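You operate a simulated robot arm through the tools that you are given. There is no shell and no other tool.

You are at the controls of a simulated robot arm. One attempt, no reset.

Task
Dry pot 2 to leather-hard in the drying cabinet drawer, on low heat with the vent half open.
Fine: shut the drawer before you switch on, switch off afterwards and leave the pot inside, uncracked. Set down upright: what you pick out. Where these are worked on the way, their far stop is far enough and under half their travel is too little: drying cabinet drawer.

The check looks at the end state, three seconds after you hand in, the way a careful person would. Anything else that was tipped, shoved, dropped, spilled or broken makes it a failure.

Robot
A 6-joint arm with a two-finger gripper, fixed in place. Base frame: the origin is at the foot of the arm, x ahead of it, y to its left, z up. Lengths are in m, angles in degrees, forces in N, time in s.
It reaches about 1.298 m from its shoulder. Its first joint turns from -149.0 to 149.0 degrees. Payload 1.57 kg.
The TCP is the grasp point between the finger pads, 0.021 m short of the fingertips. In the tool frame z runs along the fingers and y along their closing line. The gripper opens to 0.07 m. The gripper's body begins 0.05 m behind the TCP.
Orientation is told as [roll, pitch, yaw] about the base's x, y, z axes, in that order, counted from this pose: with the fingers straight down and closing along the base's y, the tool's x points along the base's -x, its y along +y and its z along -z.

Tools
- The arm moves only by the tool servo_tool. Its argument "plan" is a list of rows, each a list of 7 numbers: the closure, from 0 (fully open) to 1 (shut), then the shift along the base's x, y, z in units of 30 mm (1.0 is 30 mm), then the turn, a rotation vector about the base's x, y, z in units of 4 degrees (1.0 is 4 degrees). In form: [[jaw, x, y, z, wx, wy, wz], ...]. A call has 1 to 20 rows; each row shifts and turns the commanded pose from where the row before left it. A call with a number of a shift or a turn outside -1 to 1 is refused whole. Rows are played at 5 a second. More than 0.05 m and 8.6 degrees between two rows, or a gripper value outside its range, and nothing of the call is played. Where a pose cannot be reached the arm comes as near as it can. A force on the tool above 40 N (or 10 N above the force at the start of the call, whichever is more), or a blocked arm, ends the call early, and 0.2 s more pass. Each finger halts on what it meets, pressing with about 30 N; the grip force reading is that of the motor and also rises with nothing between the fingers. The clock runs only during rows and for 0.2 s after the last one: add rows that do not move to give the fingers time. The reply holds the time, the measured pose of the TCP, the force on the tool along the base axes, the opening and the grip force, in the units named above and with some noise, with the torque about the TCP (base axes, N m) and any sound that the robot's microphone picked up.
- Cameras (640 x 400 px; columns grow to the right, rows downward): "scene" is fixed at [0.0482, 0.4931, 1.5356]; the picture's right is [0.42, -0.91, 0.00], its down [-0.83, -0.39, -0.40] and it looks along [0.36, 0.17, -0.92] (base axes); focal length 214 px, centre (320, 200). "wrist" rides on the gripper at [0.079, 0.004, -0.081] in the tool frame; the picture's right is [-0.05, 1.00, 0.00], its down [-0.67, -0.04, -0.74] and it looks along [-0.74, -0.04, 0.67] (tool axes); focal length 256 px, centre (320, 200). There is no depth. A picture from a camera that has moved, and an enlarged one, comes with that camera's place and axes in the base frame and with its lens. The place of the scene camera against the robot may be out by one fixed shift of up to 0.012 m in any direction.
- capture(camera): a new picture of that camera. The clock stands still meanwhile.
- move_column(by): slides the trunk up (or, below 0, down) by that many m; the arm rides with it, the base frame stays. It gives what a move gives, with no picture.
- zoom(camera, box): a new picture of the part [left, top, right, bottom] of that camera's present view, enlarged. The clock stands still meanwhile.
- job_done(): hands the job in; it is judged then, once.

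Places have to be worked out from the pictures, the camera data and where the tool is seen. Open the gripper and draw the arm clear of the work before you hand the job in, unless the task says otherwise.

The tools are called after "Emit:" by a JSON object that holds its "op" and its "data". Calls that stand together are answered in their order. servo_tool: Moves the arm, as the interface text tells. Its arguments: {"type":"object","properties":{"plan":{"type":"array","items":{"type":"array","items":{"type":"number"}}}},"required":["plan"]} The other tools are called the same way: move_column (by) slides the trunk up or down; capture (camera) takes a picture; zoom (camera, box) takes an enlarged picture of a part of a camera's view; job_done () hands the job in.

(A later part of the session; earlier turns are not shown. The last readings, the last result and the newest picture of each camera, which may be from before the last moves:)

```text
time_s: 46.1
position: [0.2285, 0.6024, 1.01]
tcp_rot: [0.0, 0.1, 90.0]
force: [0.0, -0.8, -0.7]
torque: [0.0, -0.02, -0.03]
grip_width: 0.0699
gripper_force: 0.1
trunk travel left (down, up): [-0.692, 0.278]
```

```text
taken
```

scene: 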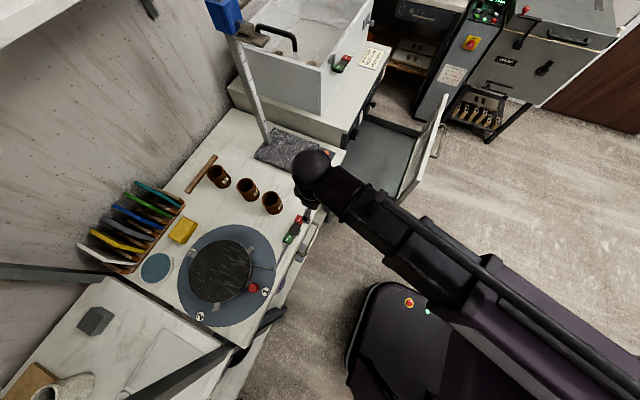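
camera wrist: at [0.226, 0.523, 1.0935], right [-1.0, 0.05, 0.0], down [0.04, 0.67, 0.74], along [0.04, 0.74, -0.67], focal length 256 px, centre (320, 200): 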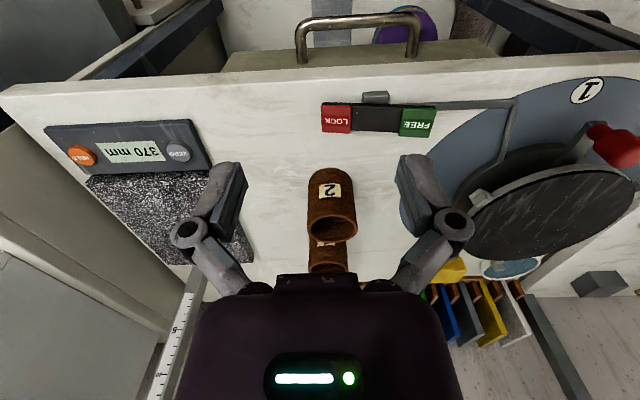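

Rays from three views agree: pot 2 rim centre ≈(0.226, 0.748, 0.93), table ≈0.866. I move over it, staying 6 cm above the rim, and check alignment.

Emit:
{"op": "servo_tool", "data": {"plan": [[0, -0.016, 0.8, 0, 0, 0, 0], [0, -0.016, 0.8, 0, 0, 0, 0], [0, -0.016, 0.8, 0, 0, 0, 0], [0, -0.016, 0.8, 0, 0, 0, 0], [0, -0.016, 0.8, 0, 0, 0, 0], [0, -0.016, 0.85, 0, 0, 0, 0], [0, 0, 0, 0, 0, 0, 0]]}}

Emit:
{"op": "capture", "data": {"camera": "wrist"}}

Emit:
{"op": "zoom", "data": {"camera": "wrist", "box": [220, 50, 420, 175]}}

Emit:
{"op": "capture", "data": {"camera": "scene"}}

```text
time_s: 47.7
position: [0.2261, 0.7461, 1.0111]
tcp_rot: [0.1, 0.1, 90.1]
force: [-0.9, -0.1, 0.2]
torque: [0.0, 0.01, 0.01]
grip_width: 0.07
gripper_force: 0.0
trunk travel left (down, up): [-0.692, 0.278]
```

```text
taken
camera wrist: at [0.2236, 0.6681, 1.0936], right [-1.0, 0.05, 0.0], down [0.04, 0.67, 0.74], along [0.04, 0.74, -0.67], focal length 256 px, centre (320, 200)
```

wrist: 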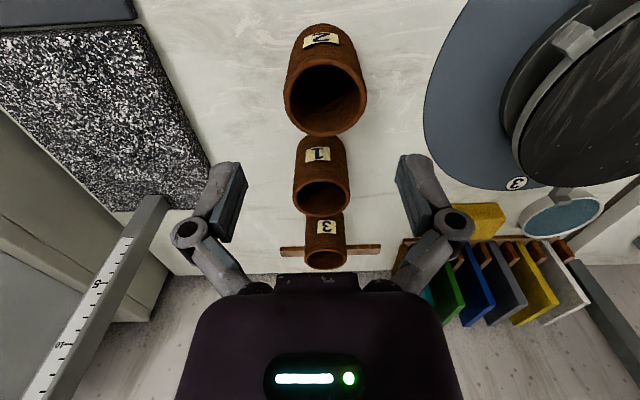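

```text
3.20 times, centred on (320, 112) of wrist
camera zoom: at [0.2236, 0.6681, 1.0936], right [-1.0, 0.05, 0.0], down [0.04, 0.67, 0.74], along [0.04, 0.74, -0.67], focal length 819 px, centre (320, 480)
```

zoom: 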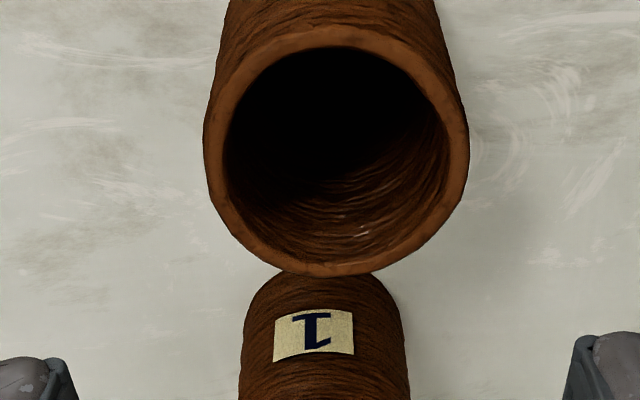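

```text
taken
```

scene: 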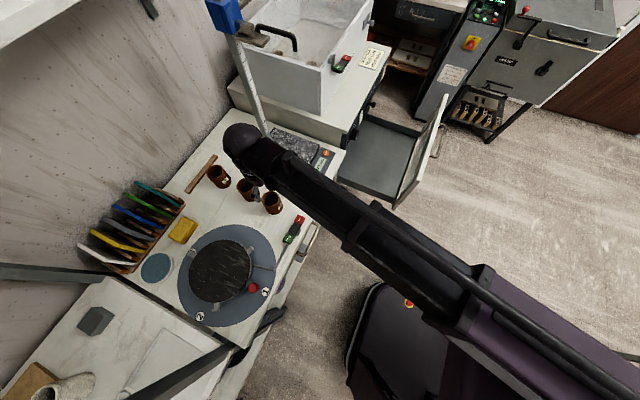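

The pot is centred within ~3 mm; I nudge -x 3 mm, then lower 0.05 and check before the fingers straddle it.

Emit:
{"op": "servo_tool", "data": {"plan": [[0, -0.1, 0.03, 0, 0, 0, 0], [0, 0, 0, 0, 0, 0, 0]]}}

Emit:
{"op": "move_column", "data": {"by": -0.05}}

Emit:
{"op": "capture", "data": {"camera": "wrist"}}

```text
time_s: 48.3
position: [0.2236, 0.7467, 1.0115]
tcp_rot: [0.1, 0.1, 90.1]
force: [0.0, 0.9, 1.0]
torque: [0.03, 0.02, 0.04]
grip_width: 0.07
gripper_force: 0.1
trunk travel left (down, up): [-0.692, 0.278]
```

```text
time_s: 49.2
position: [0.2239, 0.7469, 0.961]
tcp_rot: [0.1, 0.0, 90.1]
force: [-0.4, -0.4, 0.7]
torque: [0.02, -0.02, 0.01]
grip_width: 0.0698
gripper_force: 0.1
trunk travel left (down, up): [-0.642, 0.328]
```

```text
taken
camera wrist: at [0.2204, 0.6685, 1.0436], right [-1.0, 0.05, 0.0], down [0.04, 0.67, 0.74], along [0.04, 0.74, -0.67], focal length 256 px, centre (320, 200)
```

wrist: 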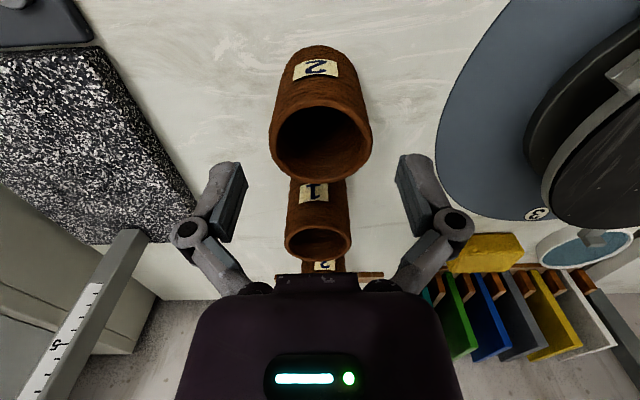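

Centred between the fingers. I lower another 0.06 so the pads are around mid-height of the pot.

Emit:
{"op": "move_column", "data": {"by": -0.06}}

Emit:
{"op": "capture", "data": {"camera": "wrist"}}

Emit:
{"op": "capture", "data": {"camera": "scene"}}

```text
time_s: 50.2
position: [0.2241, 0.7468, 0.9013]
tcp_rot: [0.2, 0.1, 90.1]
force: [0.2, 0.1, 0.1]
torque: [-0.02, 0.02, 0.01]
grip_width: 0.0698
gripper_force: 0.1
trunk travel left (down, up): [-0.582, 0.388]
```

```text
taken
camera wrist: at [0.2204, 0.6686, 0.9836], right [-1.0, 0.05, 0.0], down [0.04, 0.67, 0.74], along [0.04, 0.74, -0.67], focal length 256 px, centre (320, 200)
```

wrist: 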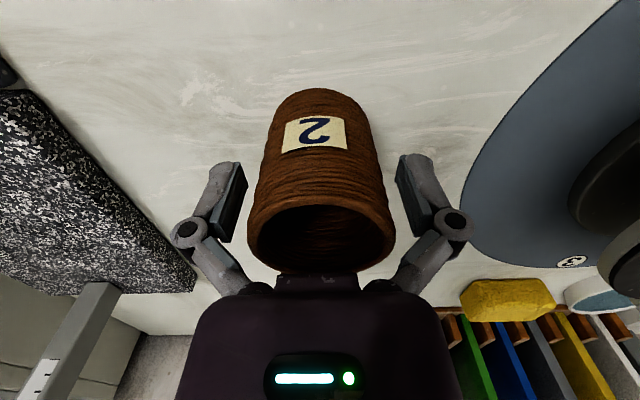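

```text
taken
```

scene: 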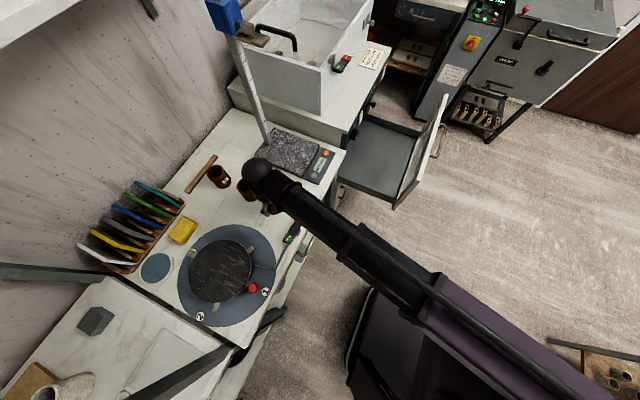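

Pot 2 (label readable) is between the pads. I close gently in steps and watch the grip.

Emit:
{"op": "servo_tool", "data": {"plan": [[0.15, 0, 0, 0, 0, 0, 0], [0.2, 0, 0, 0, 0, 0, 0], [0.24, 0, 0, 0, 0, 0, 0], [0.27, 0, 0, 0, 0, 0, 0], [0.3, 0, 0, 0, 0, 0, 0], [0.3, 0, 0, 0, 0, 0, 0]]}}

Emit:
{"op": "capture", "data": {"camera": "wrist"}}

```text
time_s: 51.6
position: [0.2234, 0.7475, 0.9021]
tcp_rot: [0.1, 0.0, 90.1]
force: [0.7, 1.9, 6.3]
torque: [0.01, -0.12, 0.03]
grip_width: 0.055
gripper_force: 30.0
trunk travel left (down, up): [-0.582, 0.388]
```

```text
taken
camera wrist: at [0.2205, 0.6685, 0.9838], right [-1.0, 0.05, 0.0], down [0.04, 0.67, 0.74], along [0.04, 0.74, -0.67], focal length 256 px, centre (320, 200)
```

wrist: 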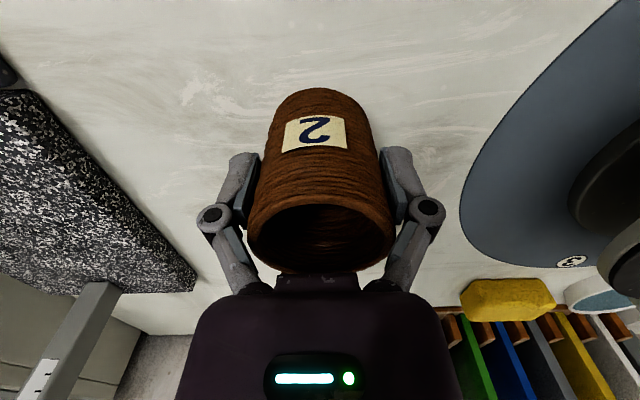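

Gripped at 0.055 m width. I lift the pot a few centimetres and check that it comes along.

Emit:
{"op": "move_column", "data": {"by": 0.03}}

Emit:
{"op": "capture", "data": {"camera": "wrist"}}

```text
time_s: 52.3
position: [0.2249, 0.7469, 0.9305]
tcp_rot: [0.2, 0.1, 90.1]
force: [-0.8, 0.0, -0.8]
torque: [-0.01, 0.01, 0.01]
grip_width: 0.0551
gripper_force: 30.7
trunk travel left (down, up): [-0.612, 0.358]
```

```text
taken
camera wrist: at [0.2204, 0.6688, 1.0134], right [-1.0, 0.05, 0.0], down [0.04, 0.67, 0.74], along [0.04, 0.74, -0.67], focal length 256 px, centre (320, 200)
```

wrist: 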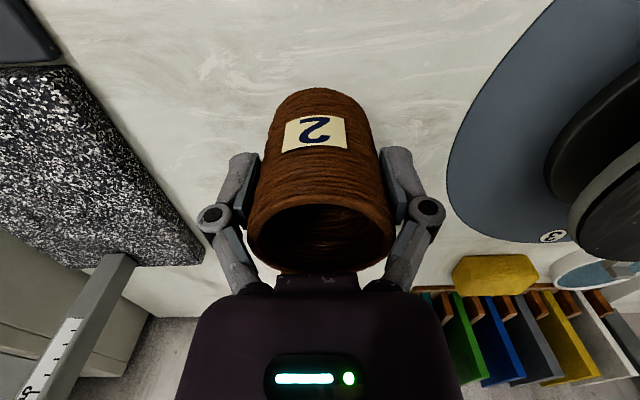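

The pot comes along. I lift further 0.1 m and travel back over the table edge toward the drawer side, to (0.45, 0.40), to look at the tray first.

Emit:
{"op": "move_column", "data": {"by": 0.1}}

Emit:
{"op": "servo_tool", "data": {"plan": [[0.3, 0, -0.4, 0, 0, 0, 0], [0.3, 0, -0.8, 0, 0, 0, 0], [0.3, 0.3, -0.8, 0, 0, 0, 0], [0.3, 0.5, -0.8, 0, 0, 0, 0], [0.3, 0.6, -0.8, 0, 0, 0, 0], [0.3, 0.7, -0.8, 0, 0, 0, 0], [0.3, 0.8, -0.8, 0, 0, 0, 0], [0.3, 0.8, -0.8, 0, 0, 0, 0], [0.3, 0.8, -0.8, 0, 0, 0, 0], [0.3, 0.8, -0.8, 0, 0, 0, 0], [0.3, 0.8, -0.8, 0, 0, 0, 0], [0.3, 0.8, -0.8, 0, 0, 0, 0], [0.3, 0.8, -0.6, 0, 0, 0, 0], [0.3, 0.4, -0.2, 0, 0, 0, 0], [0.3, 0, 0, 0, 0, 0, 0]]}}

Emit:
{"op": "capture", "data": {"camera": "wrist"}}

Emit:
{"op": "capture", "data": {"camera": "scene"}}

```text
time_s: 53.7
position: [0.2238, 0.7475, 1.0312]
tcp_rot: [0.2, 0.1, 90.1]
force: [0.4, 0.0, -1.8]
torque: [0.02, 0.02, -0.02]
grip_width: 0.0553
gripper_force: 30.0
trunk travel left (down, up): [-0.712, 0.258]
```

```text
time_s: 56.9
position: [0.4669, 0.4472, 1.0308]
tcp_rot: [0.1, 0.1, 90.1]
force: [0.3, 0.0, -0.7]
torque: [0.0, -0.02, 0.0]
grip_width: 0.0552
gripper_force: 30.5
trunk travel left (down, up): [-0.712, 0.258]
```

```text
taken
camera wrist: at [0.4635, 0.3689, 1.1136], right [-1.0, 0.05, 0.0], down [0.04, 0.67, 0.74], along [0.04, 0.74, -0.67], focal length 256 px, centre (320, 200)
```

wrist: 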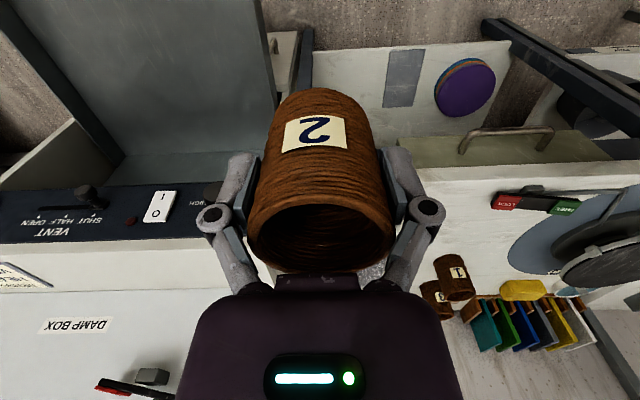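

```text
taken
```

scene: 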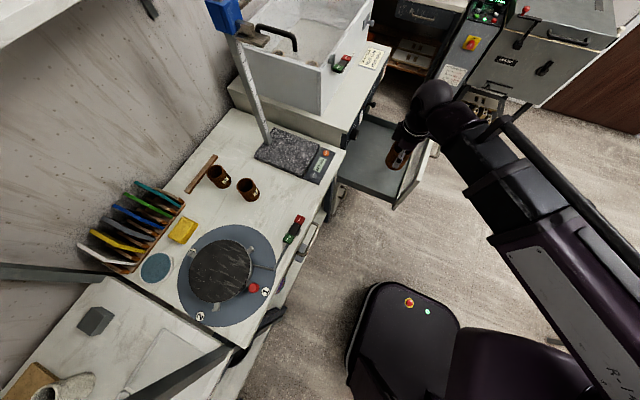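

The pot hangs safely beside the drawer. I zoom on the tray to find its floor height and walls before choosing the spot.

Emit:
{"op": "zoom", "data": {"camera": "scene", "box": [320, 90, 450, 215]}}

Emit:
{"op": "zoom", "data": {"camera": "wrist", "box": [0, 0, 320, 200]}}

```text
3.20 times, centred on (385, 152) of scene
camera zoom: at [0.0482, 0.4931, 1.5356], right [0.42, -0.91, 0.0], down [-0.83, -0.39, -0.4], along [0.36, 0.17, -0.92], focal length 686 px, centre (112, 352)
```

zoom: 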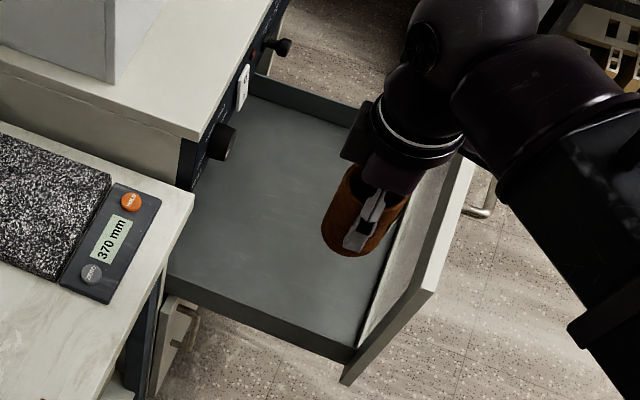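

```text
2.00 times, centred on (160, 100) of wrist
camera zoom: at [0.4635, 0.3689, 1.1136], right [-1.0, 0.05, 0.0], down [0.04, 0.67, 0.74], along [0.04, 0.74, -0.67], focal length 512 px, centre (640, 400)
```

zoom: 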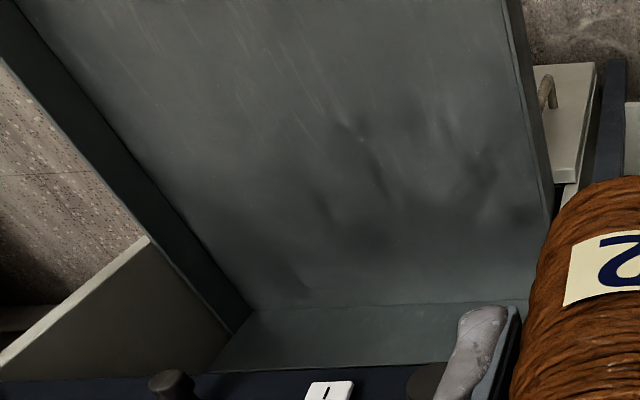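

Tray: floor z≈0.57, left wall inner x≈0.578 (top ≈0.60), right 1.006, front inner y≈0.34; the drawer front reaches z≈0.83, so the boom must pass beside it. Spot (0.635, 0.515) keeps the boom ~10 cm from the front's corner. I move over it.

Emit:
{"op": "servo_tool", "data": {"plan": [[0.3, 0.5, 0.2, 0, 0, 0, 0], [0.3, 0.85, 0.35, 0, 0, 0, 0], [0.3, 0.85, 0.35, 0, 0, 0, 0], [0.3, 0.85, 0.35, 0, 0, 0, 0], [0.3, 0.85, 0.35, 0, 0, 0, 0], [0.3, 0.85, 0.35, 0, 0, 0, 0], [0.3, 0.85, 0.32, 0, 0, 0, 0], [0.3, 0, 0, 0, 0, 0, 0]]}}

Emit:
{"op": "move_column", "data": {"by": -0.2}}

Emit:
{"op": "capture", "data": {"camera": "wrist"}}

Emit:
{"op": "capture", "data": {"camera": "scene"}}

```text
time_s: 58.7
position: [0.635, 0.5144, 1.0313]
tcp_rot: [0.2, 0.1, 90.2]
force: [0.8, 0.0, -0.7]
torque: [0.0, -0.02, 0.01]
grip_width: 0.0554
gripper_force: 29.8
trunk travel left (down, up): [-0.712, 0.258]
```

```text
time_s: 60.8
position: [0.6343, 0.5147, 0.8315]
tcp_rot: [0.1, 0.2, 90.1]
force: [-0.4, -0.1, -0.4]
torque: [-0.03, -0.01, -0.01]
grip_width: 0.0557
gripper_force: 30.3
trunk travel left (down, up): [-0.512, 0.458]
```

```text
taken
camera wrist: at [0.6317, 0.4364, 0.9136], right [-1.0, 0.05, 0.0], down [0.04, 0.67, 0.74], along [0.04, 0.74, -0.67], focal length 256 px, centre (320, 200)
```

wrist: 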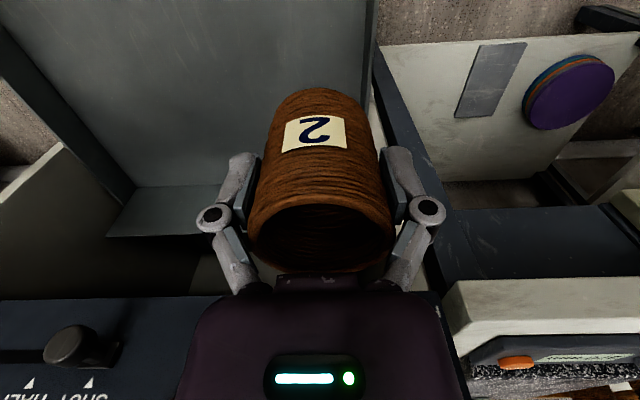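

```text
taken
```

scene: 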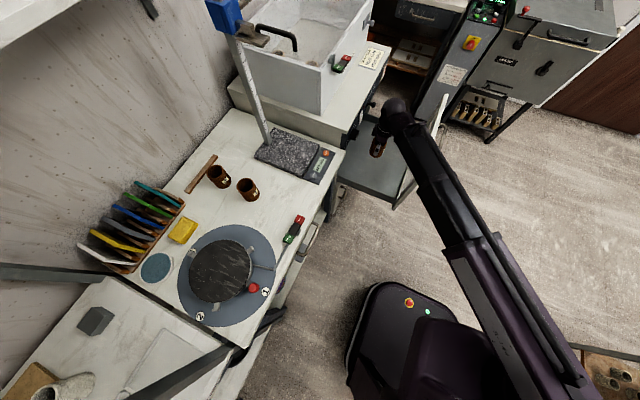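

Clear all round. I lower further to TCP z≈0.645, leaving a few cm under the pot.

Emit:
{"op": "move_column", "data": {"by": -0.1}}

Emit:
{"op": "capture", "data": {"camera": "scene"}}

Emit:
{"op": "move_column", "data": {"by": -0.085}}

Emit:
{"op": "capture", "data": {"camera": "wrist"}}

Emit:
{"op": "zoom", "data": {"camera": "scene", "box": [320, 80, 480, 230]}}

```text
time_s: 62.2
position: [0.6346, 0.5136, 0.7302]
tcp_rot: [0.1, 0.1, 90.1]
force: [0.6, -0.1, -0.8]
torque: [0.0, -0.02, -0.03]
grip_width: 0.0551
gripper_force: 30.2
trunk travel left (down, up): [-0.412, 0.558]
```

```text
taken
```

scene: 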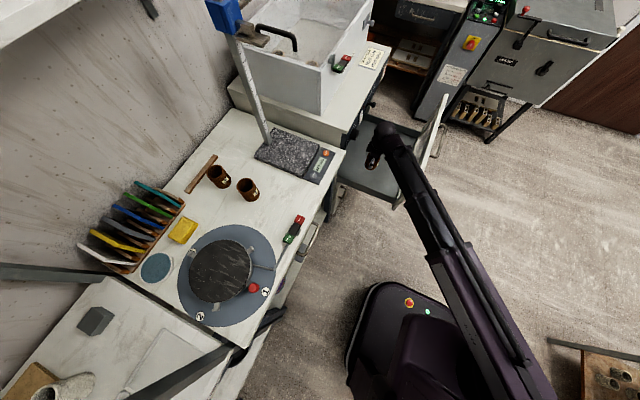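

```text
time_s: 63.4
position: [0.6342, 0.5146, 0.6464]
tcp_rot: [0.0, 0.1, 90.1]
force: [-0.3, 0.2, -1.8]
torque: [0.01, -0.01, 0.02]
grip_width: 0.0554
gripper_force: 30.0
trunk travel left (down, up): [-0.327, 0.643]
```

```text
taken
camera wrist: at [0.6318, 0.4364, 0.7286], right [-1.0, 0.05, 0.0], down [0.04, 0.67, 0.74], along [0.04, 0.74, -0.67], focal length 256 px, centre (320, 200)
```

wrist: 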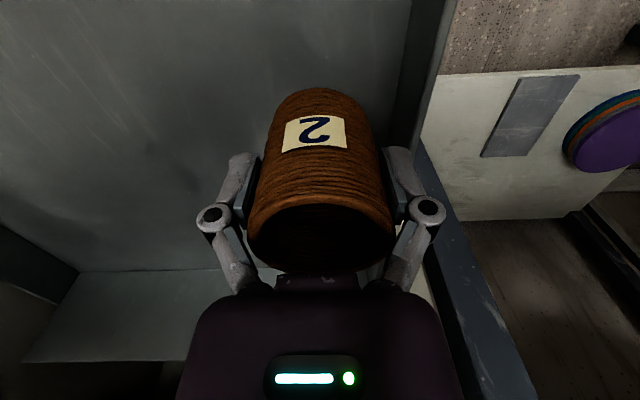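

```text
2.67 times, centred on (400, 155) of scene
camera zoom: at [0.0482, 0.4931, 1.5356], right [0.42, -0.91, 0.0], down [-0.83, -0.39, -0.4], along [0.36, 0.17, -0.92], focal length 572 px, centre (107, 320)
```

zoom: 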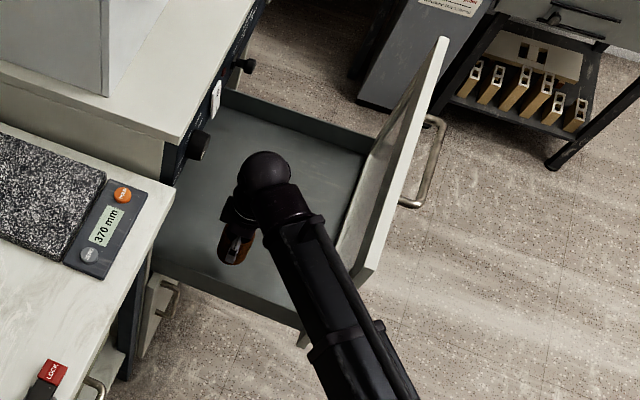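

Clearances look right. Floor estimate is 0.54–0.57, so I go down 0.035 and then in small steps watching the force.

Emit:
{"op": "move_column", "data": {"by": -0.035}}

Emit:
{"op": "move_column", "data": {"by": -0.008}}

Emit:
{"op": "capture", "data": {"camera": "wrist"}}

```text
time_s: 64.2
position: [0.6345, 0.515, 0.6113]
tcp_rot: [0.0, 0.0, 90.0]
force: [0.8, 0.7, -1.2]
torque: [0.02, -0.03, 0.01]
grip_width: 0.0553
gripper_force: 29.9
trunk travel left (down, up): [-0.292, 0.678]
```

```text
time_s: 64.7
position: [0.6354, 0.5147, 0.6035]
tcp_rot: [0.2, 0.2, 90.1]
force: [0.1, 0.3, -1.7]
torque: [0.04, -0.02, 0.03]
grip_width: 0.055
gripper_force: 29.8
trunk travel left (down, up): [-0.284, 0.686]
```

```text
taken
camera wrist: at [0.6317, 0.4365, 0.6855], right [-1.0, 0.05, 0.0], down [0.04, 0.67, 0.74], along [0.04, 0.74, -0.67], focal length 256 px, centre (320, 200)
```

wrist: 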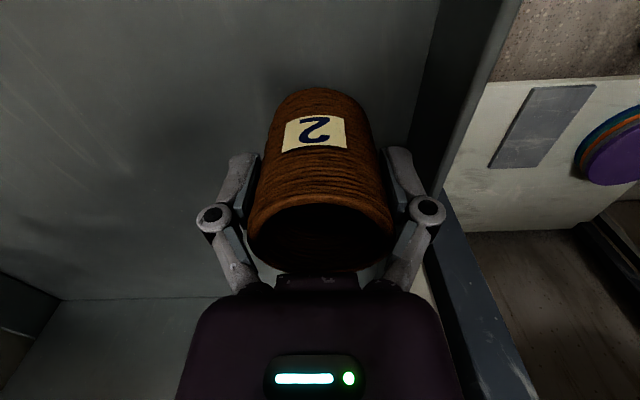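

The wall-floor edge now points to floor z≈0.54; pot bottom ≈0.57. I continue in small steps.

Emit:
{"op": "move_column", "data": {"by": -0.014}}

Emit:
{"op": "move_column", "data": {"by": -0.006}}

Emit:
{"op": "zoom", "data": {"camera": "wrist", "box": [220, 50, 420, 175]}}

```text
time_s: 65.4
position: [0.6344, 0.515, 0.5888]
tcp_rot: [0.2, 0.0, 90.1]
force: [-0.3, 0.0, -0.2]
torque: [0.0, 0.01, 0.0]
grip_width: 0.0553
gripper_force: 30.3
trunk travel left (down, up): [-0.27, 0.7]
```

```text
time_s: 65.9
position: [0.6342, 0.5138, 0.5866]
tcp_rot: [-0.1, -0.1, 90.1]
force: [7.6, 0.9, 38.3]
torque: [0.04, -0.16, -0.06]
grip_width: 0.0556
gripper_force: 30.1
trunk travel left (down, up): [-0.264, 0.706]
```

```text
3.20 times, centred on (320, 112) of wrist
camera zoom: at [0.6312, 0.4356, 0.6682], right [-1.0, 0.05, 0.0], down [0.03, 0.67, 0.75], along [0.04, 0.74, -0.67], focal length 819 px, centre (320, 480)
```

zoom: 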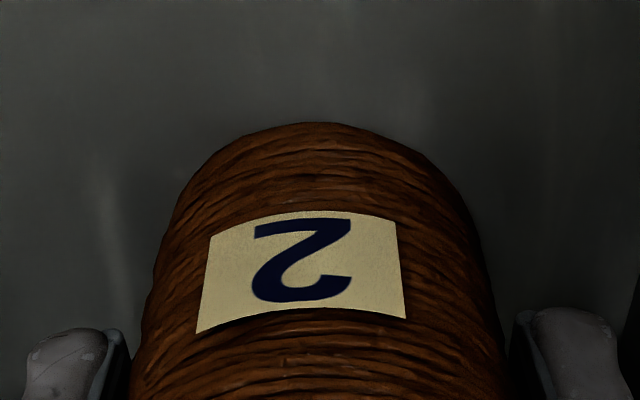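

Contact at 38 N; I back the trunk up 4 mm to relieve the pressure, then open slowly.

Emit:
{"op": "move_column", "data": {"by": 0.0035}}

```text
time_s: 66.4
position: [0.6339, 0.5128, 0.5866]
tcp_rot: [0.2, 0.1, 90.0]
force: [0.4, 0.3, 0.2]
torque: [0.03, -0.06, -0.02]
grip_width: 0.0556
gripper_force: 29.8
trunk travel left (down, up): [-0.268, 0.702]
```

Force is back to about zero with the pot resting on the tray. I open the fingers gradually.

Emit:
{"op": "servo_tool", "data": {"plan": [[0.2, 0, 0, 0, 0, 0, 0], [0.15, 0, 0, 0, 0, 0, 0], [0.1, 0, 0, 0, 0, 0, 0], [0.03, 0, 0, 0, 0, 0, 0], [0.03, 0, 0, 0, 0, 0, 0]]}}

Emit:
{"op": "capture", "data": {"camera": "wrist"}}

```text
time_s: 67.6
position: [0.6352, 0.5148, 0.5872]
tcp_rot: [0.2, 0.1, 90.1]
force: [0.0, 0.4, 0.5]
torque: [0.01, 0.03, -0.01]
grip_width: 0.068
gripper_force: 0.0
trunk travel left (down, up): [-0.268, 0.702]
```

```text
taken
camera wrist: at [0.6317, 0.4364, 0.6691], right [-1.0, 0.05, 0.0], down [0.04, 0.67, 0.74], along [0.04, 0.74, -0.67], focal length 256 px, centre (320, 200)
```

wrist: 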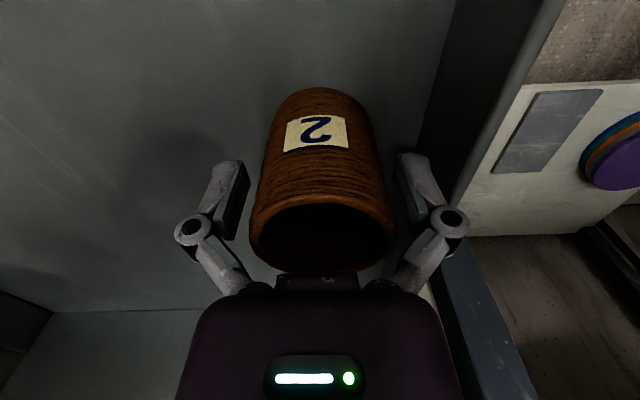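

The pot stands free between the fingers. I raise straight up, checking it stays put.

Emit:
{"op": "move_column", "data": {"by": 0.08}}

Emit:
{"op": "capture", "data": {"camera": "wrist"}}

Emit:
{"op": "move_column", "data": {"by": 0.37}}

Emit:
{"op": "capture", "data": {"camera": "wrist"}}

Emit:
{"op": "capture", "data": {"camera": "scene"}}

```text
time_s: 68.8
position: [0.6343, 0.5152, 0.6669]
tcp_rot: [0.1, 0.1, 90.0]
force: [0.9, 0.1, -0.7]
torque: [0.03, 0.03, 0.0]
grip_width: 0.0679
gripper_force: 0.1
trunk travel left (down, up): [-0.348, 0.622]
```

```text
taken
camera wrist: at [0.6317, 0.4365, 0.749], right [-1.0, 0.05, 0.0], down [0.04, 0.67, 0.74], along [0.04, 0.74, -0.67], focal length 256 px, centre (320, 200)
```

wrist: 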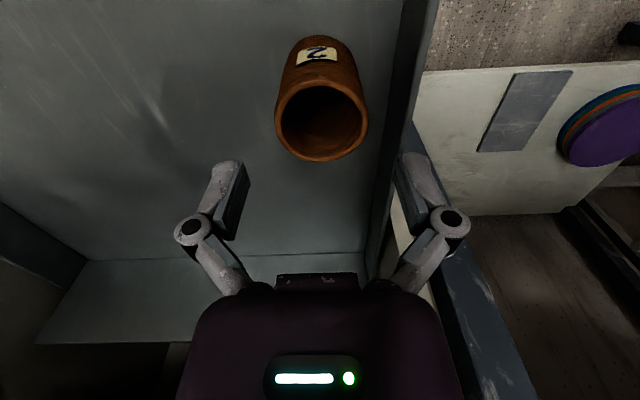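

```text
time_s: 72.4
position: [0.6345, 0.5149, 1.0372]
tcp_rot: [0.1, 0.0, 90.1]
force: [-0.2, 0.1, -0.5]
torque: [0.0, 0.01, -0.05]
grip_width: 0.0679
gripper_force: 0.1
trunk travel left (down, up): [-0.718, 0.252]
```

```text
taken
camera wrist: at [0.6317, 0.4365, 1.119], right [-1.0, 0.05, 0.0], down [0.04, 0.67, 0.74], along [0.04, 0.74, -0.67], focal length 256 px, centre (320, 200)
```

wrist: 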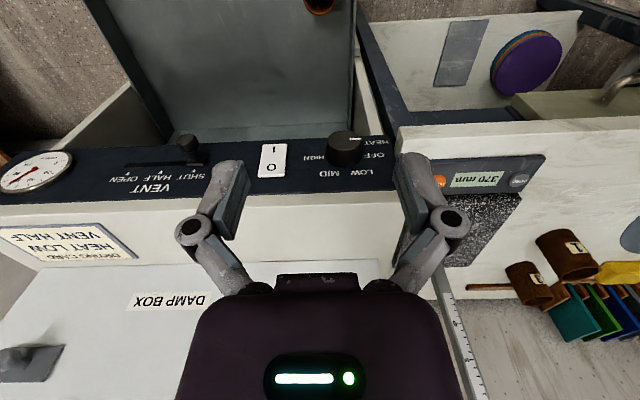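

```text
taken
```

scene: 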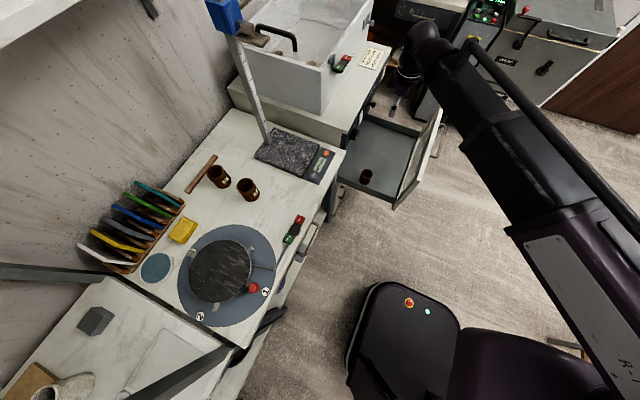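

Pot 2 stands upright in the tray. I withdraw from above it and turn back to fingers-forward (+y, closing along z), ending in front of the drawer handle.

Emit:
{"op": "servo_tool", "data": {"plan": [[0, 0.288, -0.7, 0.3, 0.962, 0.962, -0.962], [0, 0.288, -0.7, 0.3, 0.962, 0.962, -0.962], [0, 0.288, -0.7, 0.3, 0.962, 0.962, -0.962], [0, 0.288, -0.7, 0.3, 0.962, 0.962, -0.962], [0, 0.288, -0.7, 0.3, 0.962, 0.962, -0.962], [0, 0.288, -0.7, 0.3, 0.962, 0.962, -0.962], [0, 0.288, -0.7, 0.3, 0.962, 0.962, -0.962], [0, 0.288, -0.7, 0.3, 0.962, 0.962, -0.962], [0, 0.288, -0.7, 0.3, 0.962, 0.962, -0.962], [0, 0.288, -0.7, 0.3, 0.962, 0.962, -0.962], [0, 0.288, -0.7, 0.3, 0.962, 0.962, -0.962], [0, 0.288, -0.7, 0.3, 0.962, 0.962, -0.962], [0, 0.288, -0.7, 0.3, 0.962, 0.962, -0.962], [0, 0.288, -0.7, 0.3, 0.962, 0.962, -0.962], [0, 0.288, -0.6, 0.4, 0.962, 0.962, -0.962], [0, 0.288, -0.5, 0.4, 0.962, 0.962, -0.962], [0, 0.288, -0.4, 0.4, 0.962, 0.962, -0.962], [0, 0.288, -0.4, 0.4, 0.962, 0.962, -0.962]]}}

Emit:
{"op": "capture", "data": {"camera": "wrist"}}

Emit:
{"op": "capture", "data": {"camera": "scene"}}

```text
time_s: 76.2
position: [0.7912, 0.1641, 1.2222]
tcp_rot: [90.1, 0.0, 0.0]
force: [-0.3, 0.1, -0.6]
torque: [-0.02, 0.0, -0.02]
grip_width: 0.0702
gripper_force: 0.0
out of reach, approached as far as the arm can: row 1, 2, 3, 4, 9, 10, 11, 12, 13, 14, 16
trunk travel left (down, up): [-0.718, 0.252]
```

```text
taken
camera wrist: at [0.7107, 0.0837, 1.2285], right [0.05, 0.0, 1.0], down [0.67, -0.74, -0.04], along [0.74, 0.67, -0.04], focal length 256 px, centre (320, 200)
```

wrist: 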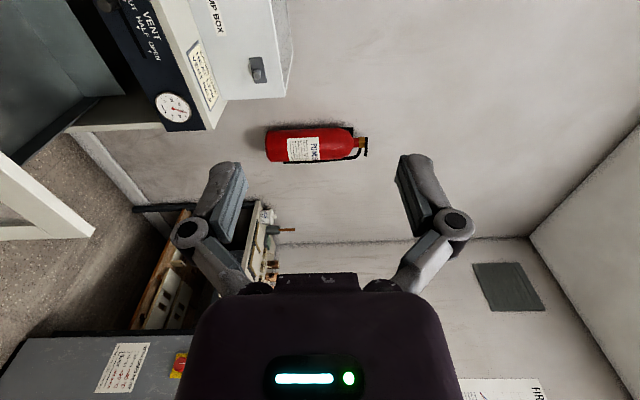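

```text
taken
```

scene: 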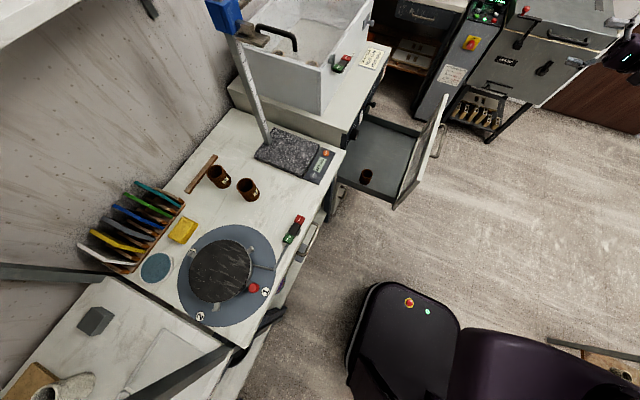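

Level and in front of the handle. I lower the trunk to handle height (z≈0.798).

Emit:
{"op": "move_column", "data": {"by": -0.424}}

Emit:
{"op": "capture", "data": {"camera": "wrist"}}

```text
refused: -0.424 is not a number from -0.4 to 0.4
```

```text
taken
camera wrist: at [0.7107, 0.0837, 1.2285], right [0.05, 0.0, 1.0], down [0.67, -0.74, -0.04], along [0.74, 0.67, -0.04], focal length 256 px, centre (320, 200)
```

wrist: 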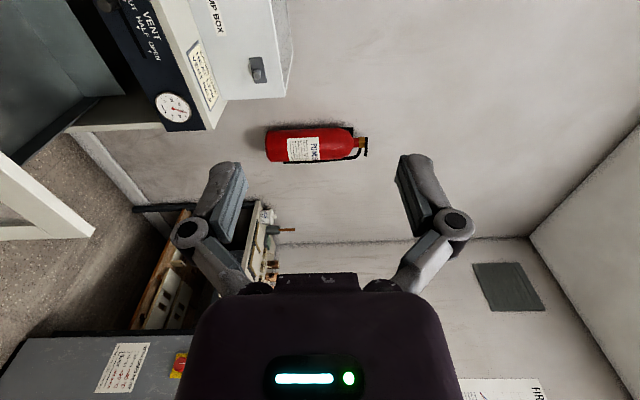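

A single trunk move is limited to 0.4 m, so I split it in two.

Emit:
{"op": "move_column", "data": {"by": -0.3}}

Emit:
{"op": "move_column", "data": {"by": -0.124}}

Emit:
{"op": "capture", "data": {"camera": "wrist"}}

```text
time_s: 79.2
position: [0.7899, 0.1652, 0.9238]
tcp_rot: [90.1, -0.1, -0.1]
force: [0.7, 0.5, 0.8]
torque: [-0.04, 0.02, 0.02]
grip_width: 0.07
gripper_force: 0.0
trunk travel left (down, up): [-0.418, 0.552]
```

```text
time_s: 80.7
position: [0.7889, 0.1646, 0.7992]
tcp_rot: [90.1, -0.1, 0.0]
force: [0.5, -0.2, 0.0]
torque: [-0.01, 0.02, -0.01]
grip_width: 0.0699
gripper_force: 0.0
trunk travel left (down, up): [-0.294, 0.676]
```

```text
taken
camera wrist: at [0.7108, 0.0841, 0.8043], right [0.05, 0.0, 1.0], down [0.67, -0.74, -0.04], along [0.74, 0.67, -0.04], focal length 256 px, centre (320, 200)
```

wrist: 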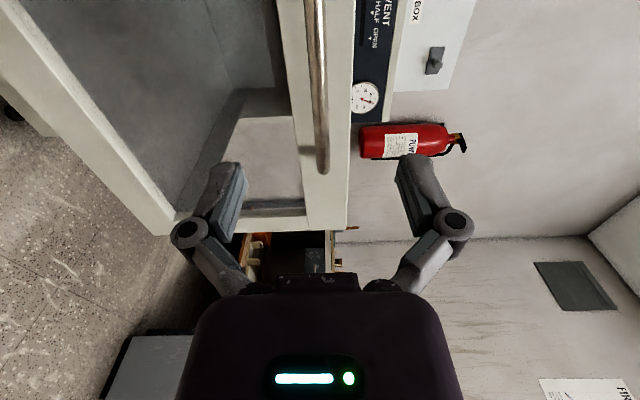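

Same picture as before the first grip. I advance onto the bar (y≈0.286) and close.

Emit:
{"op": "servo_tool", "data": {"plan": [[0.35, 0, 0.8, 0, 0, 0, 0], [0.35, 0, 0.8, 0, 0, 0, 0], [0.35, 0, 0.8, 0, 0, 0, 0], [0.35, 0, 0.8, 0, 0, 0, 0], [0.35, 0, 0.8, 0, 0, 0, 0], [0.35, 0, 0, 0, 0, 0, 0], [1, 0, 0, 0, 0, 0, 0], [1, 0, 0, 0, 0, 0, 0], [1, 0, 0, 0, 0, 0, 0], [1, 0, 0, 0, 0, 0, 0]]}}

Emit:
{"op": "capture", "data": {"camera": "wrist"}}

```text
time_s: 82.9
position: [0.7903, 0.2838, 0.7979]
tcp_rot: [89.9, -0.2, 0.1]
force: [-5.4, -1.5, -13.8]
torque: [-0.05, 0.03, -0.47]
grip_width: 0.0127
gripper_force: 32.4
trunk travel left (down, up): [-0.294, 0.676]
```

```text
taken
camera wrist: at [0.7116, 0.2042, 0.8034], right [0.05, 0.0, 1.0], down [0.67, -0.74, -0.04], along [0.74, 0.67, -0.04], focal length 256 px, centre (320, 200)
```

wrist: 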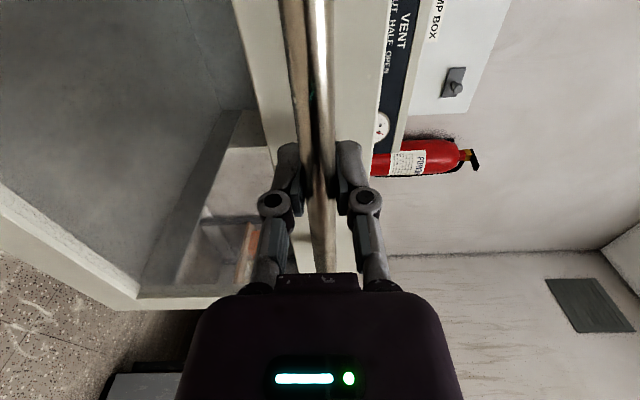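

Gripped. I push the drawer in slowly with a soft ramp so the pot doesn't tip.

Emit:
{"op": "servo_tool", "data": {"plan": [[1, 0, 0.1, 0, 0, 0, 0], [1, 0, 0.2, 0, 0, 0, 0], [1, 0, 0.3, 0, 0, 0, 0], [1, 0, 0.4, 0, 0, 0, 0], [1, 0, 0.45, 0, 0, 0, 0], [1, 0, 0.45, 0, 0, 0, 0], [1, 0, 0.45, 0, 0, 0, 0], [1, 0, 0.45, 0, 0, 0, 0], [1, 0, 0.45, 0, 0, 0, 0], [1, 0, 0.45, 0, 0, 0, 0], [1, 0, 0.45, 0, 0, 0, 0], [1, 0, 0.45, 0, 0, 0, 0], [1, 0, 0.45, 0, 0, 0, 0], [1, 0, 0.45, 0, 0, 0, 0], [1, 0, 0.45, 0, 0, 0, 0], [1, 0, 0.45, 0, 0, 0, 0], [1, 0, 0.45, 0, 0, 0, 0], [1, 0, 0.4, 0, 0, 0, 0], [1, 0, 0.3, 0, 0, 0, 0], [1, 0, 0.2, 0, 0, 0, 0]]}}

Emit:
{"op": "capture", "data": {"camera": "wrist"}}

Emit:
{"op": "capture", "data": {"camera": "scene"}}

```text
time_s: 87.1
position: [0.7894, 0.5179, 0.7988]
tcp_rot: [90.2, -0.1, 0.1]
force: [-7.4, 1.0, -15.3]
torque: [0.02, 0.0, -0.02]
grip_width: 0.013
gripper_force: 31.5
trunk travel left (down, up): [-0.294, 0.676]
```

```text
taken
camera wrist: at [0.7116, 0.4379, 0.8034], right [0.05, 0.0, 1.0], down [0.67, -0.74, -0.04], along [0.74, 0.67, -0.04], focal length 256 px, centre (320, 200)
```

wrist: 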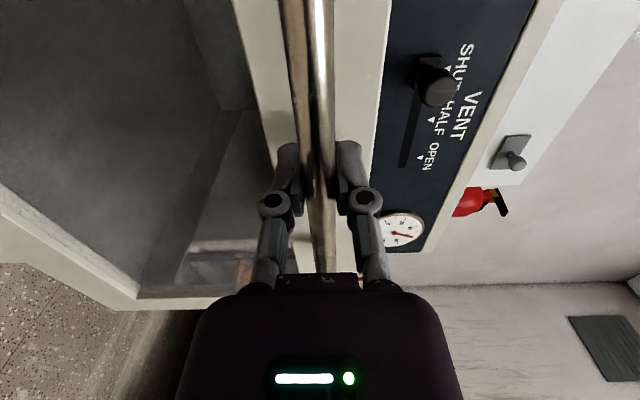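

```text
taken
```

scene: 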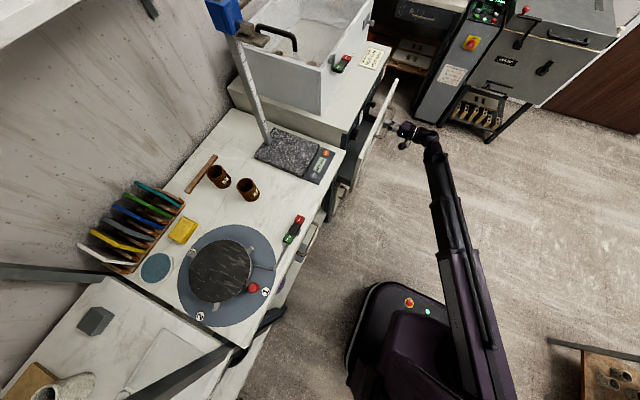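

About 0.08 m remains; I continue and slow down toward the closed stop.

Emit:
{"op": "servo_tool", "data": {"plan": [[1, 0, 0.15, 0, 0, 0, 0], [1, 0, 0.3, 0, 0, 0, 0], [1, 0, 0.35, 0, 0, 0, 0], [1, 0, 0.35, 0, 0, 0, 0], [1, 0, 0.35, 0, 0, 0, 0], [1, 0, 0.35, 0, 0, 0, 0], [1, 0, 0.3, 0, 0, 0, 0], [1, 0, 0.2, 0, 0, 0, 0], [1, 0, 0.15, 0, 0, 0, 0], [1, 0, 0.1, 0, 0, 0, 0], [1, 0, 0, 0, 0, 0, 0]]}}

Emit:
{"op": "capture", "data": {"camera": "wrist"}}

Emit:
{"op": "zoom", "data": {"camera": "scene", "box": [310, 60, 450, 200]}}

```text
time_s: 89.5
position: [0.7894, 0.5951, 0.7986]
tcp_rot: [90.0, 0.0, 0.0]
force: [-1.5, -10.1, -13.1]
torque: [-0.02, 0.01, 0.66]
grip_width: 0.0128
gripper_force: 32.1
trunk travel left (down, up): [-0.294, 0.676]
```

```text
taken
camera wrist: at [0.7115, 0.5139, 0.8034], right [0.05, 0.0, 1.0], down [0.67, -0.74, -0.04], along [0.74, 0.67, -0.04], focal length 256 px, centre (320, 200)
```

wrist: 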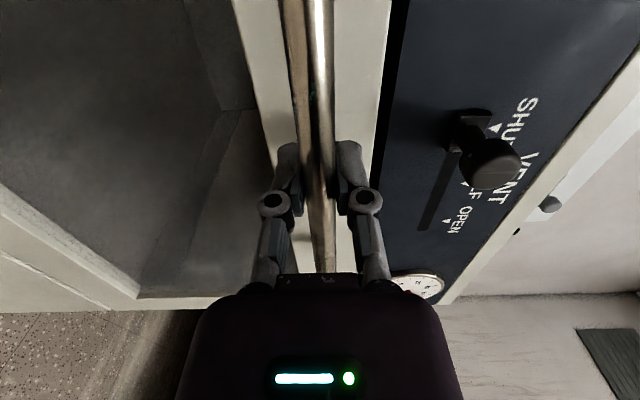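

```text
2.86 times, centred on (380, 130) of scene
camera zoom: at [0.0482, 0.4931, 1.5356], right [0.42, -0.91, 0.0], down [-0.83, -0.39, -0.4], along [0.36, 0.17, -0.92], focal length 613 px, centre (149, 400)
```

zoom: 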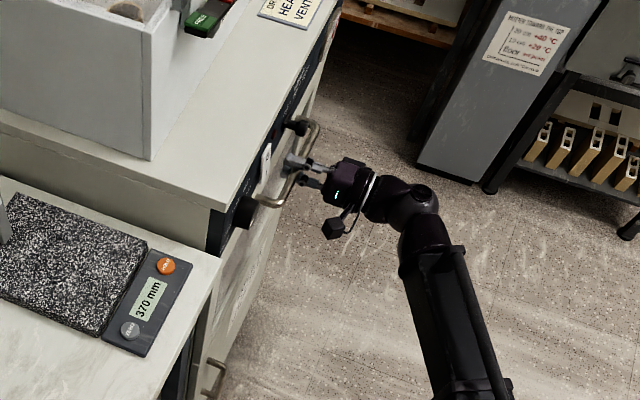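

Force -10 N in y suggests the stop. I press 3 mm more to be sure it is fully shut, then release and back off.

Emit:
{"op": "servo_tool", "data": {"plan": [[1, 0, 0.06, 0, 0, 0, 0], [1, 0, 0.06, 0, 0, 0, 0], [1, 0, 0, 0, 0, 0, 0]]}}

Emit:
{"op": "servo_tool", "data": {"plan": [[0.4, 0, -0.1, 0, 0, 0, 0], [0.4, 0, 0, 0, 0, 0, 0], [0.4, 0, 0, 0, 0, 0, 0], [0.4, 0, -0.4, 0, 0, 0, 0], [0.4, 0, -0.8, 0, 0, 0, 0], [0.4, 0, -0.8, 0, 0, 0, 0], [0.4, 0, -0.8, 0, 0, 0, 0], [0.4, 0, -0.8, 0, 0, 0, 0]]}}

Emit:
{"op": "capture", "data": {"camera": "wrist"}}

Emit:
{"op": "capture", "data": {"camera": "scene"}}

```text
time_s: 90.3
position: [0.79, 0.5974, 0.7994]
tcp_rot: [90.2, 0.0, 0.1]
force: [-4.9, -26.5, -19.8]
torque: [0.01, 0.03, -0.1]
grip_width: 0.0126
gripper_force: 31.9
trunk travel left (down, up): [-0.294, 0.676]
```

```text
time_s: 92.1
position: [0.789, 0.4873, 0.7996]
tcp_rot: [90.1, -0.2, 0.2]
force: [-0.2, 0.8, 0.7]
torque: [-0.01, 0.02, 0.0]
grip_width: 0.0419
gripper_force: 0.1
trunk travel left (down, up): [-0.294, 0.676]
```

```text
taken
camera wrist: at [0.7104, 0.4068, 0.8042], right [0.05, 0.0, 1.0], down [0.67, -0.74, -0.04], along [0.74, 0.67, -0.04], focal length 256 px, centre (320, 200)
```

wrist: 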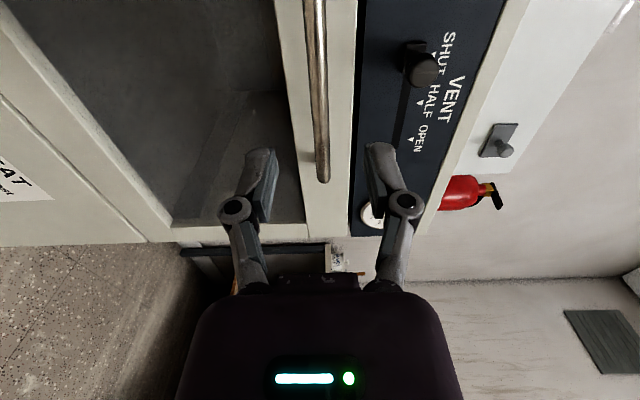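

```text
taken
```

scene: 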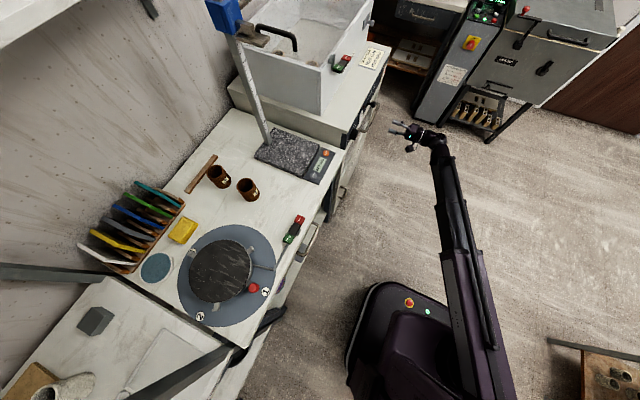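

The drawer is shut (26 N at the stop) and released. Vent knob tip triangulates to (0.79, 0.603, 0.876), HALF lies ≈0.041 m toward +x. I raise the trunk to knob height and look.

Emit:
{"op": "move_column", "data": {"by": 0.077}}

Emit:
{"op": "capture", "data": {"camera": "wrist"}}

```text
time_s: 93.3
position: [0.7889, 0.4873, 0.8759]
tcp_rot: [90.2, -0.1, 0.1]
force: [-0.1, -0.3, -0.6]
torque: [-0.01, 0.01, 0.0]
grip_width: 0.0421
gripper_force: 0.2
trunk travel left (down, up): [-0.371, 0.599]
```

```text
taken
camera wrist: at [0.7106, 0.407, 0.8812], right [0.05, 0.0, 1.0], down [0.67, -0.74, -0.04], along [0.74, 0.67, -0.04], focal length 256 px, centre (320, 200)
```

wrist: 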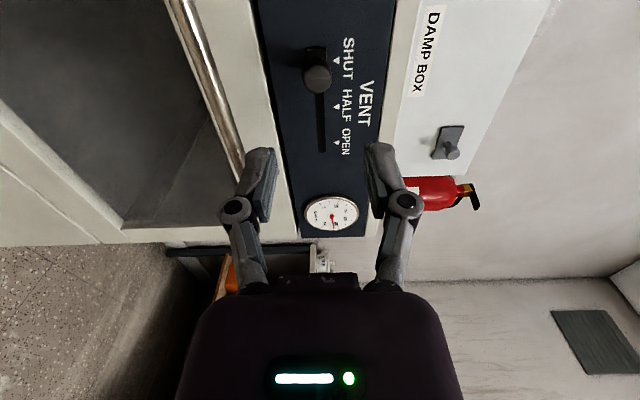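

Aligned in z. I advance to y≈0.592 with the fingers straddling the knob.

Emit:
{"op": "servo_tool", "data": {"plan": [[0.4, 0.03, 0.8, 0, 0, 0, 0], [0.4, 0, 0.8, 0, 0, 0, 0], [0.4, 0, 0.8, 0, 0, 0, 0], [0.4, 0, 0.6, 0, 0, 0, 0], [0.4, 0, 0.5, 0, 0, 0, 0], [0.4, 0, 0, 0, 0, 0, 0]]}}

Emit:
{"op": "capture", "data": {"camera": "wrist"}}

Emit:
{"op": "zoom", "data": {"camera": "wrist", "box": [220, 80, 420, 220]}}

```text
time_s: 94.7
position: [0.7893, 0.593, 0.8766]
tcp_rot: [90.1, -0.1, 0.0]
force: [-0.2, 0.6, 0.7]
torque: [0.0, -0.02, -0.02]
grip_width: 0.0421
gripper_force: 0.0
trunk travel left (down, up): [-0.371, 0.599]
```

```text
taken
camera wrist: at [0.7115, 0.5118, 0.8812], right [0.05, 0.0, 1.0], down [0.67, -0.74, -0.04], along [0.74, 0.67, -0.04], focal length 256 px, centre (320, 200)
```

wrist: 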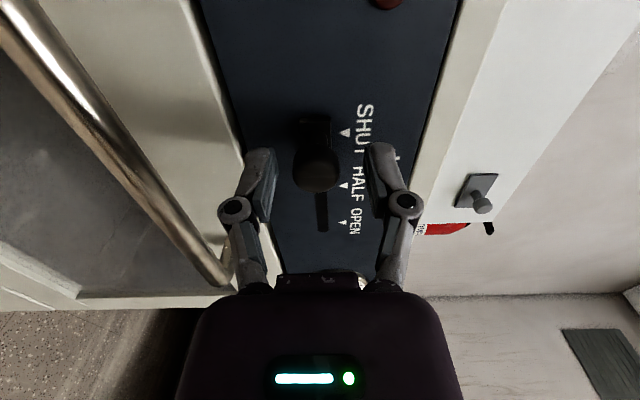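

```text
2.86 times, centred on (320, 150) of wrist
camera zoom: at [0.7115, 0.5118, 0.8812], right [0.05, 0.0, 1.0], down [0.67, -0.74, -0.04], along [0.74, 0.67, -0.04], focal length 731 px, centre (320, 343)
```

zoom: 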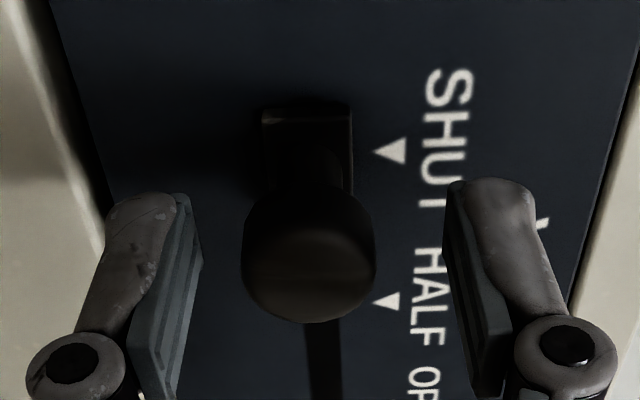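

Knob tip at y≈0.601, panel face ≈0.63. I go 5 mm deeper, then close on the knob.

Emit:
{"op": "servo_tool", "data": {"plan": [[0.4, 0, 0.17, 0, 0, 0, 0], [0.7, 0, 0, 0, 0, 0, 0], [0.8, 0, 0, 0, 0, 0, 0], [0.8, 0, 0, 0, 0, 0, 0], [0.8, 0, 0, 0, 0, 0, 0]]}}

Emit:
{"op": "capture", "data": {"camera": "wrist"}}

```text
time_s: 95.9
position: [0.792, 0.5976, 0.8739]
tcp_rot: [90.0, 0.0, 0.1]
force: [0.5, -3.4, -11.7]
torque: [-0.14, -0.02, 0.01]
grip_width: 0.022
gripper_force: 6.8
trunk travel left (down, up): [-0.371, 0.599]
```

```text
taken
camera wrist: at [0.7123, 0.5169, 0.8802], right [0.05, 0.0, 1.0], down [0.67, -0.74, -0.04], along [0.74, 0.67, -0.04], focal length 256 px, centre (320, 200)
```

wrist: 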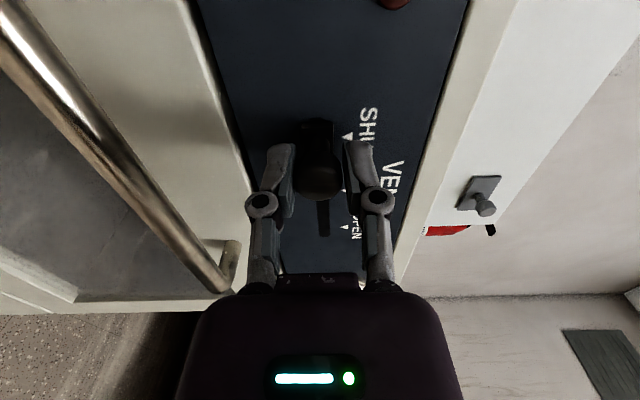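

Held at 0.022 m. I drag it +x in small steps toward HALF.

Emit:
{"op": "servo_tool", "data": {"plan": [[0.85, 0.2, 0, 0, 0, 0, 0], [0.85, 0.25, 0, 0, 0, 0, 0], [0.85, 0.25, 0, 0, 0, 0, 0], [0.85, 0.25, 0, 0, 0, 0, 0], [0.85, 0.2, 0, 0, 0, 0, 0], [0.85, 0, 0, 0, 0, 0, 0]]}}

Emit:
{"op": "capture", "data": {"camera": "wrist"}}

Emit:
{"op": "zoom", "data": {"camera": "wrist", "box": [220, 60, 420, 240]}}

```text
time_s: 97.3
position: [0.827, 0.5964, 0.8748]
tcp_rot: [90.1, 0.0, 0.0]
force: [-0.1, -2.9, -15.6]
torque: [-0.15, 0.0, -0.06]
grip_width: 0.0213
gripper_force: 8.1
trunk travel left (down, up): [-0.371, 0.599]
```

```text
taken
camera wrist: at [0.7474, 0.5171, 0.8798], right [0.05, 0.0, 1.0], down [0.67, -0.74, -0.04], along [0.74, 0.67, -0.04], focal length 256 px, centre (320, 200)
```

wrist: 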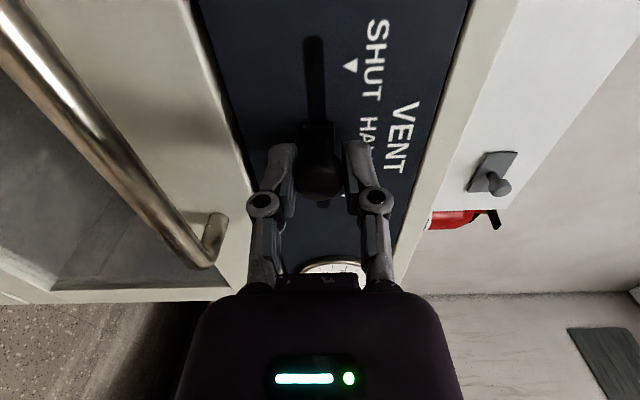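

```text
2.22 times, centred on (320, 150) of wrist
camera zoom: at [0.7474, 0.5171, 0.8798], right [0.05, 0.0, 1.0], down [0.67, -0.74, -0.04], along [0.74, 0.67, -0.04], focal length 569 px, centre (320, 311)
```

zoom: 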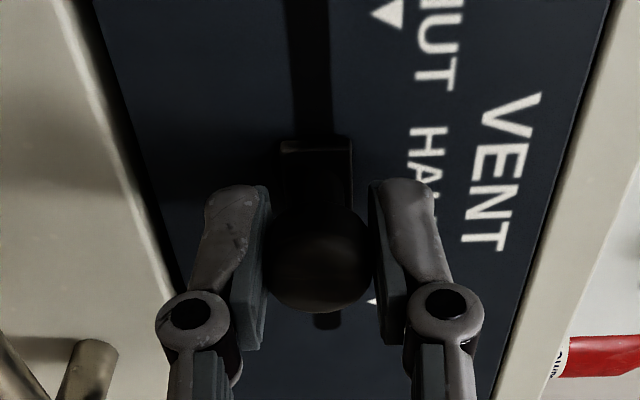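

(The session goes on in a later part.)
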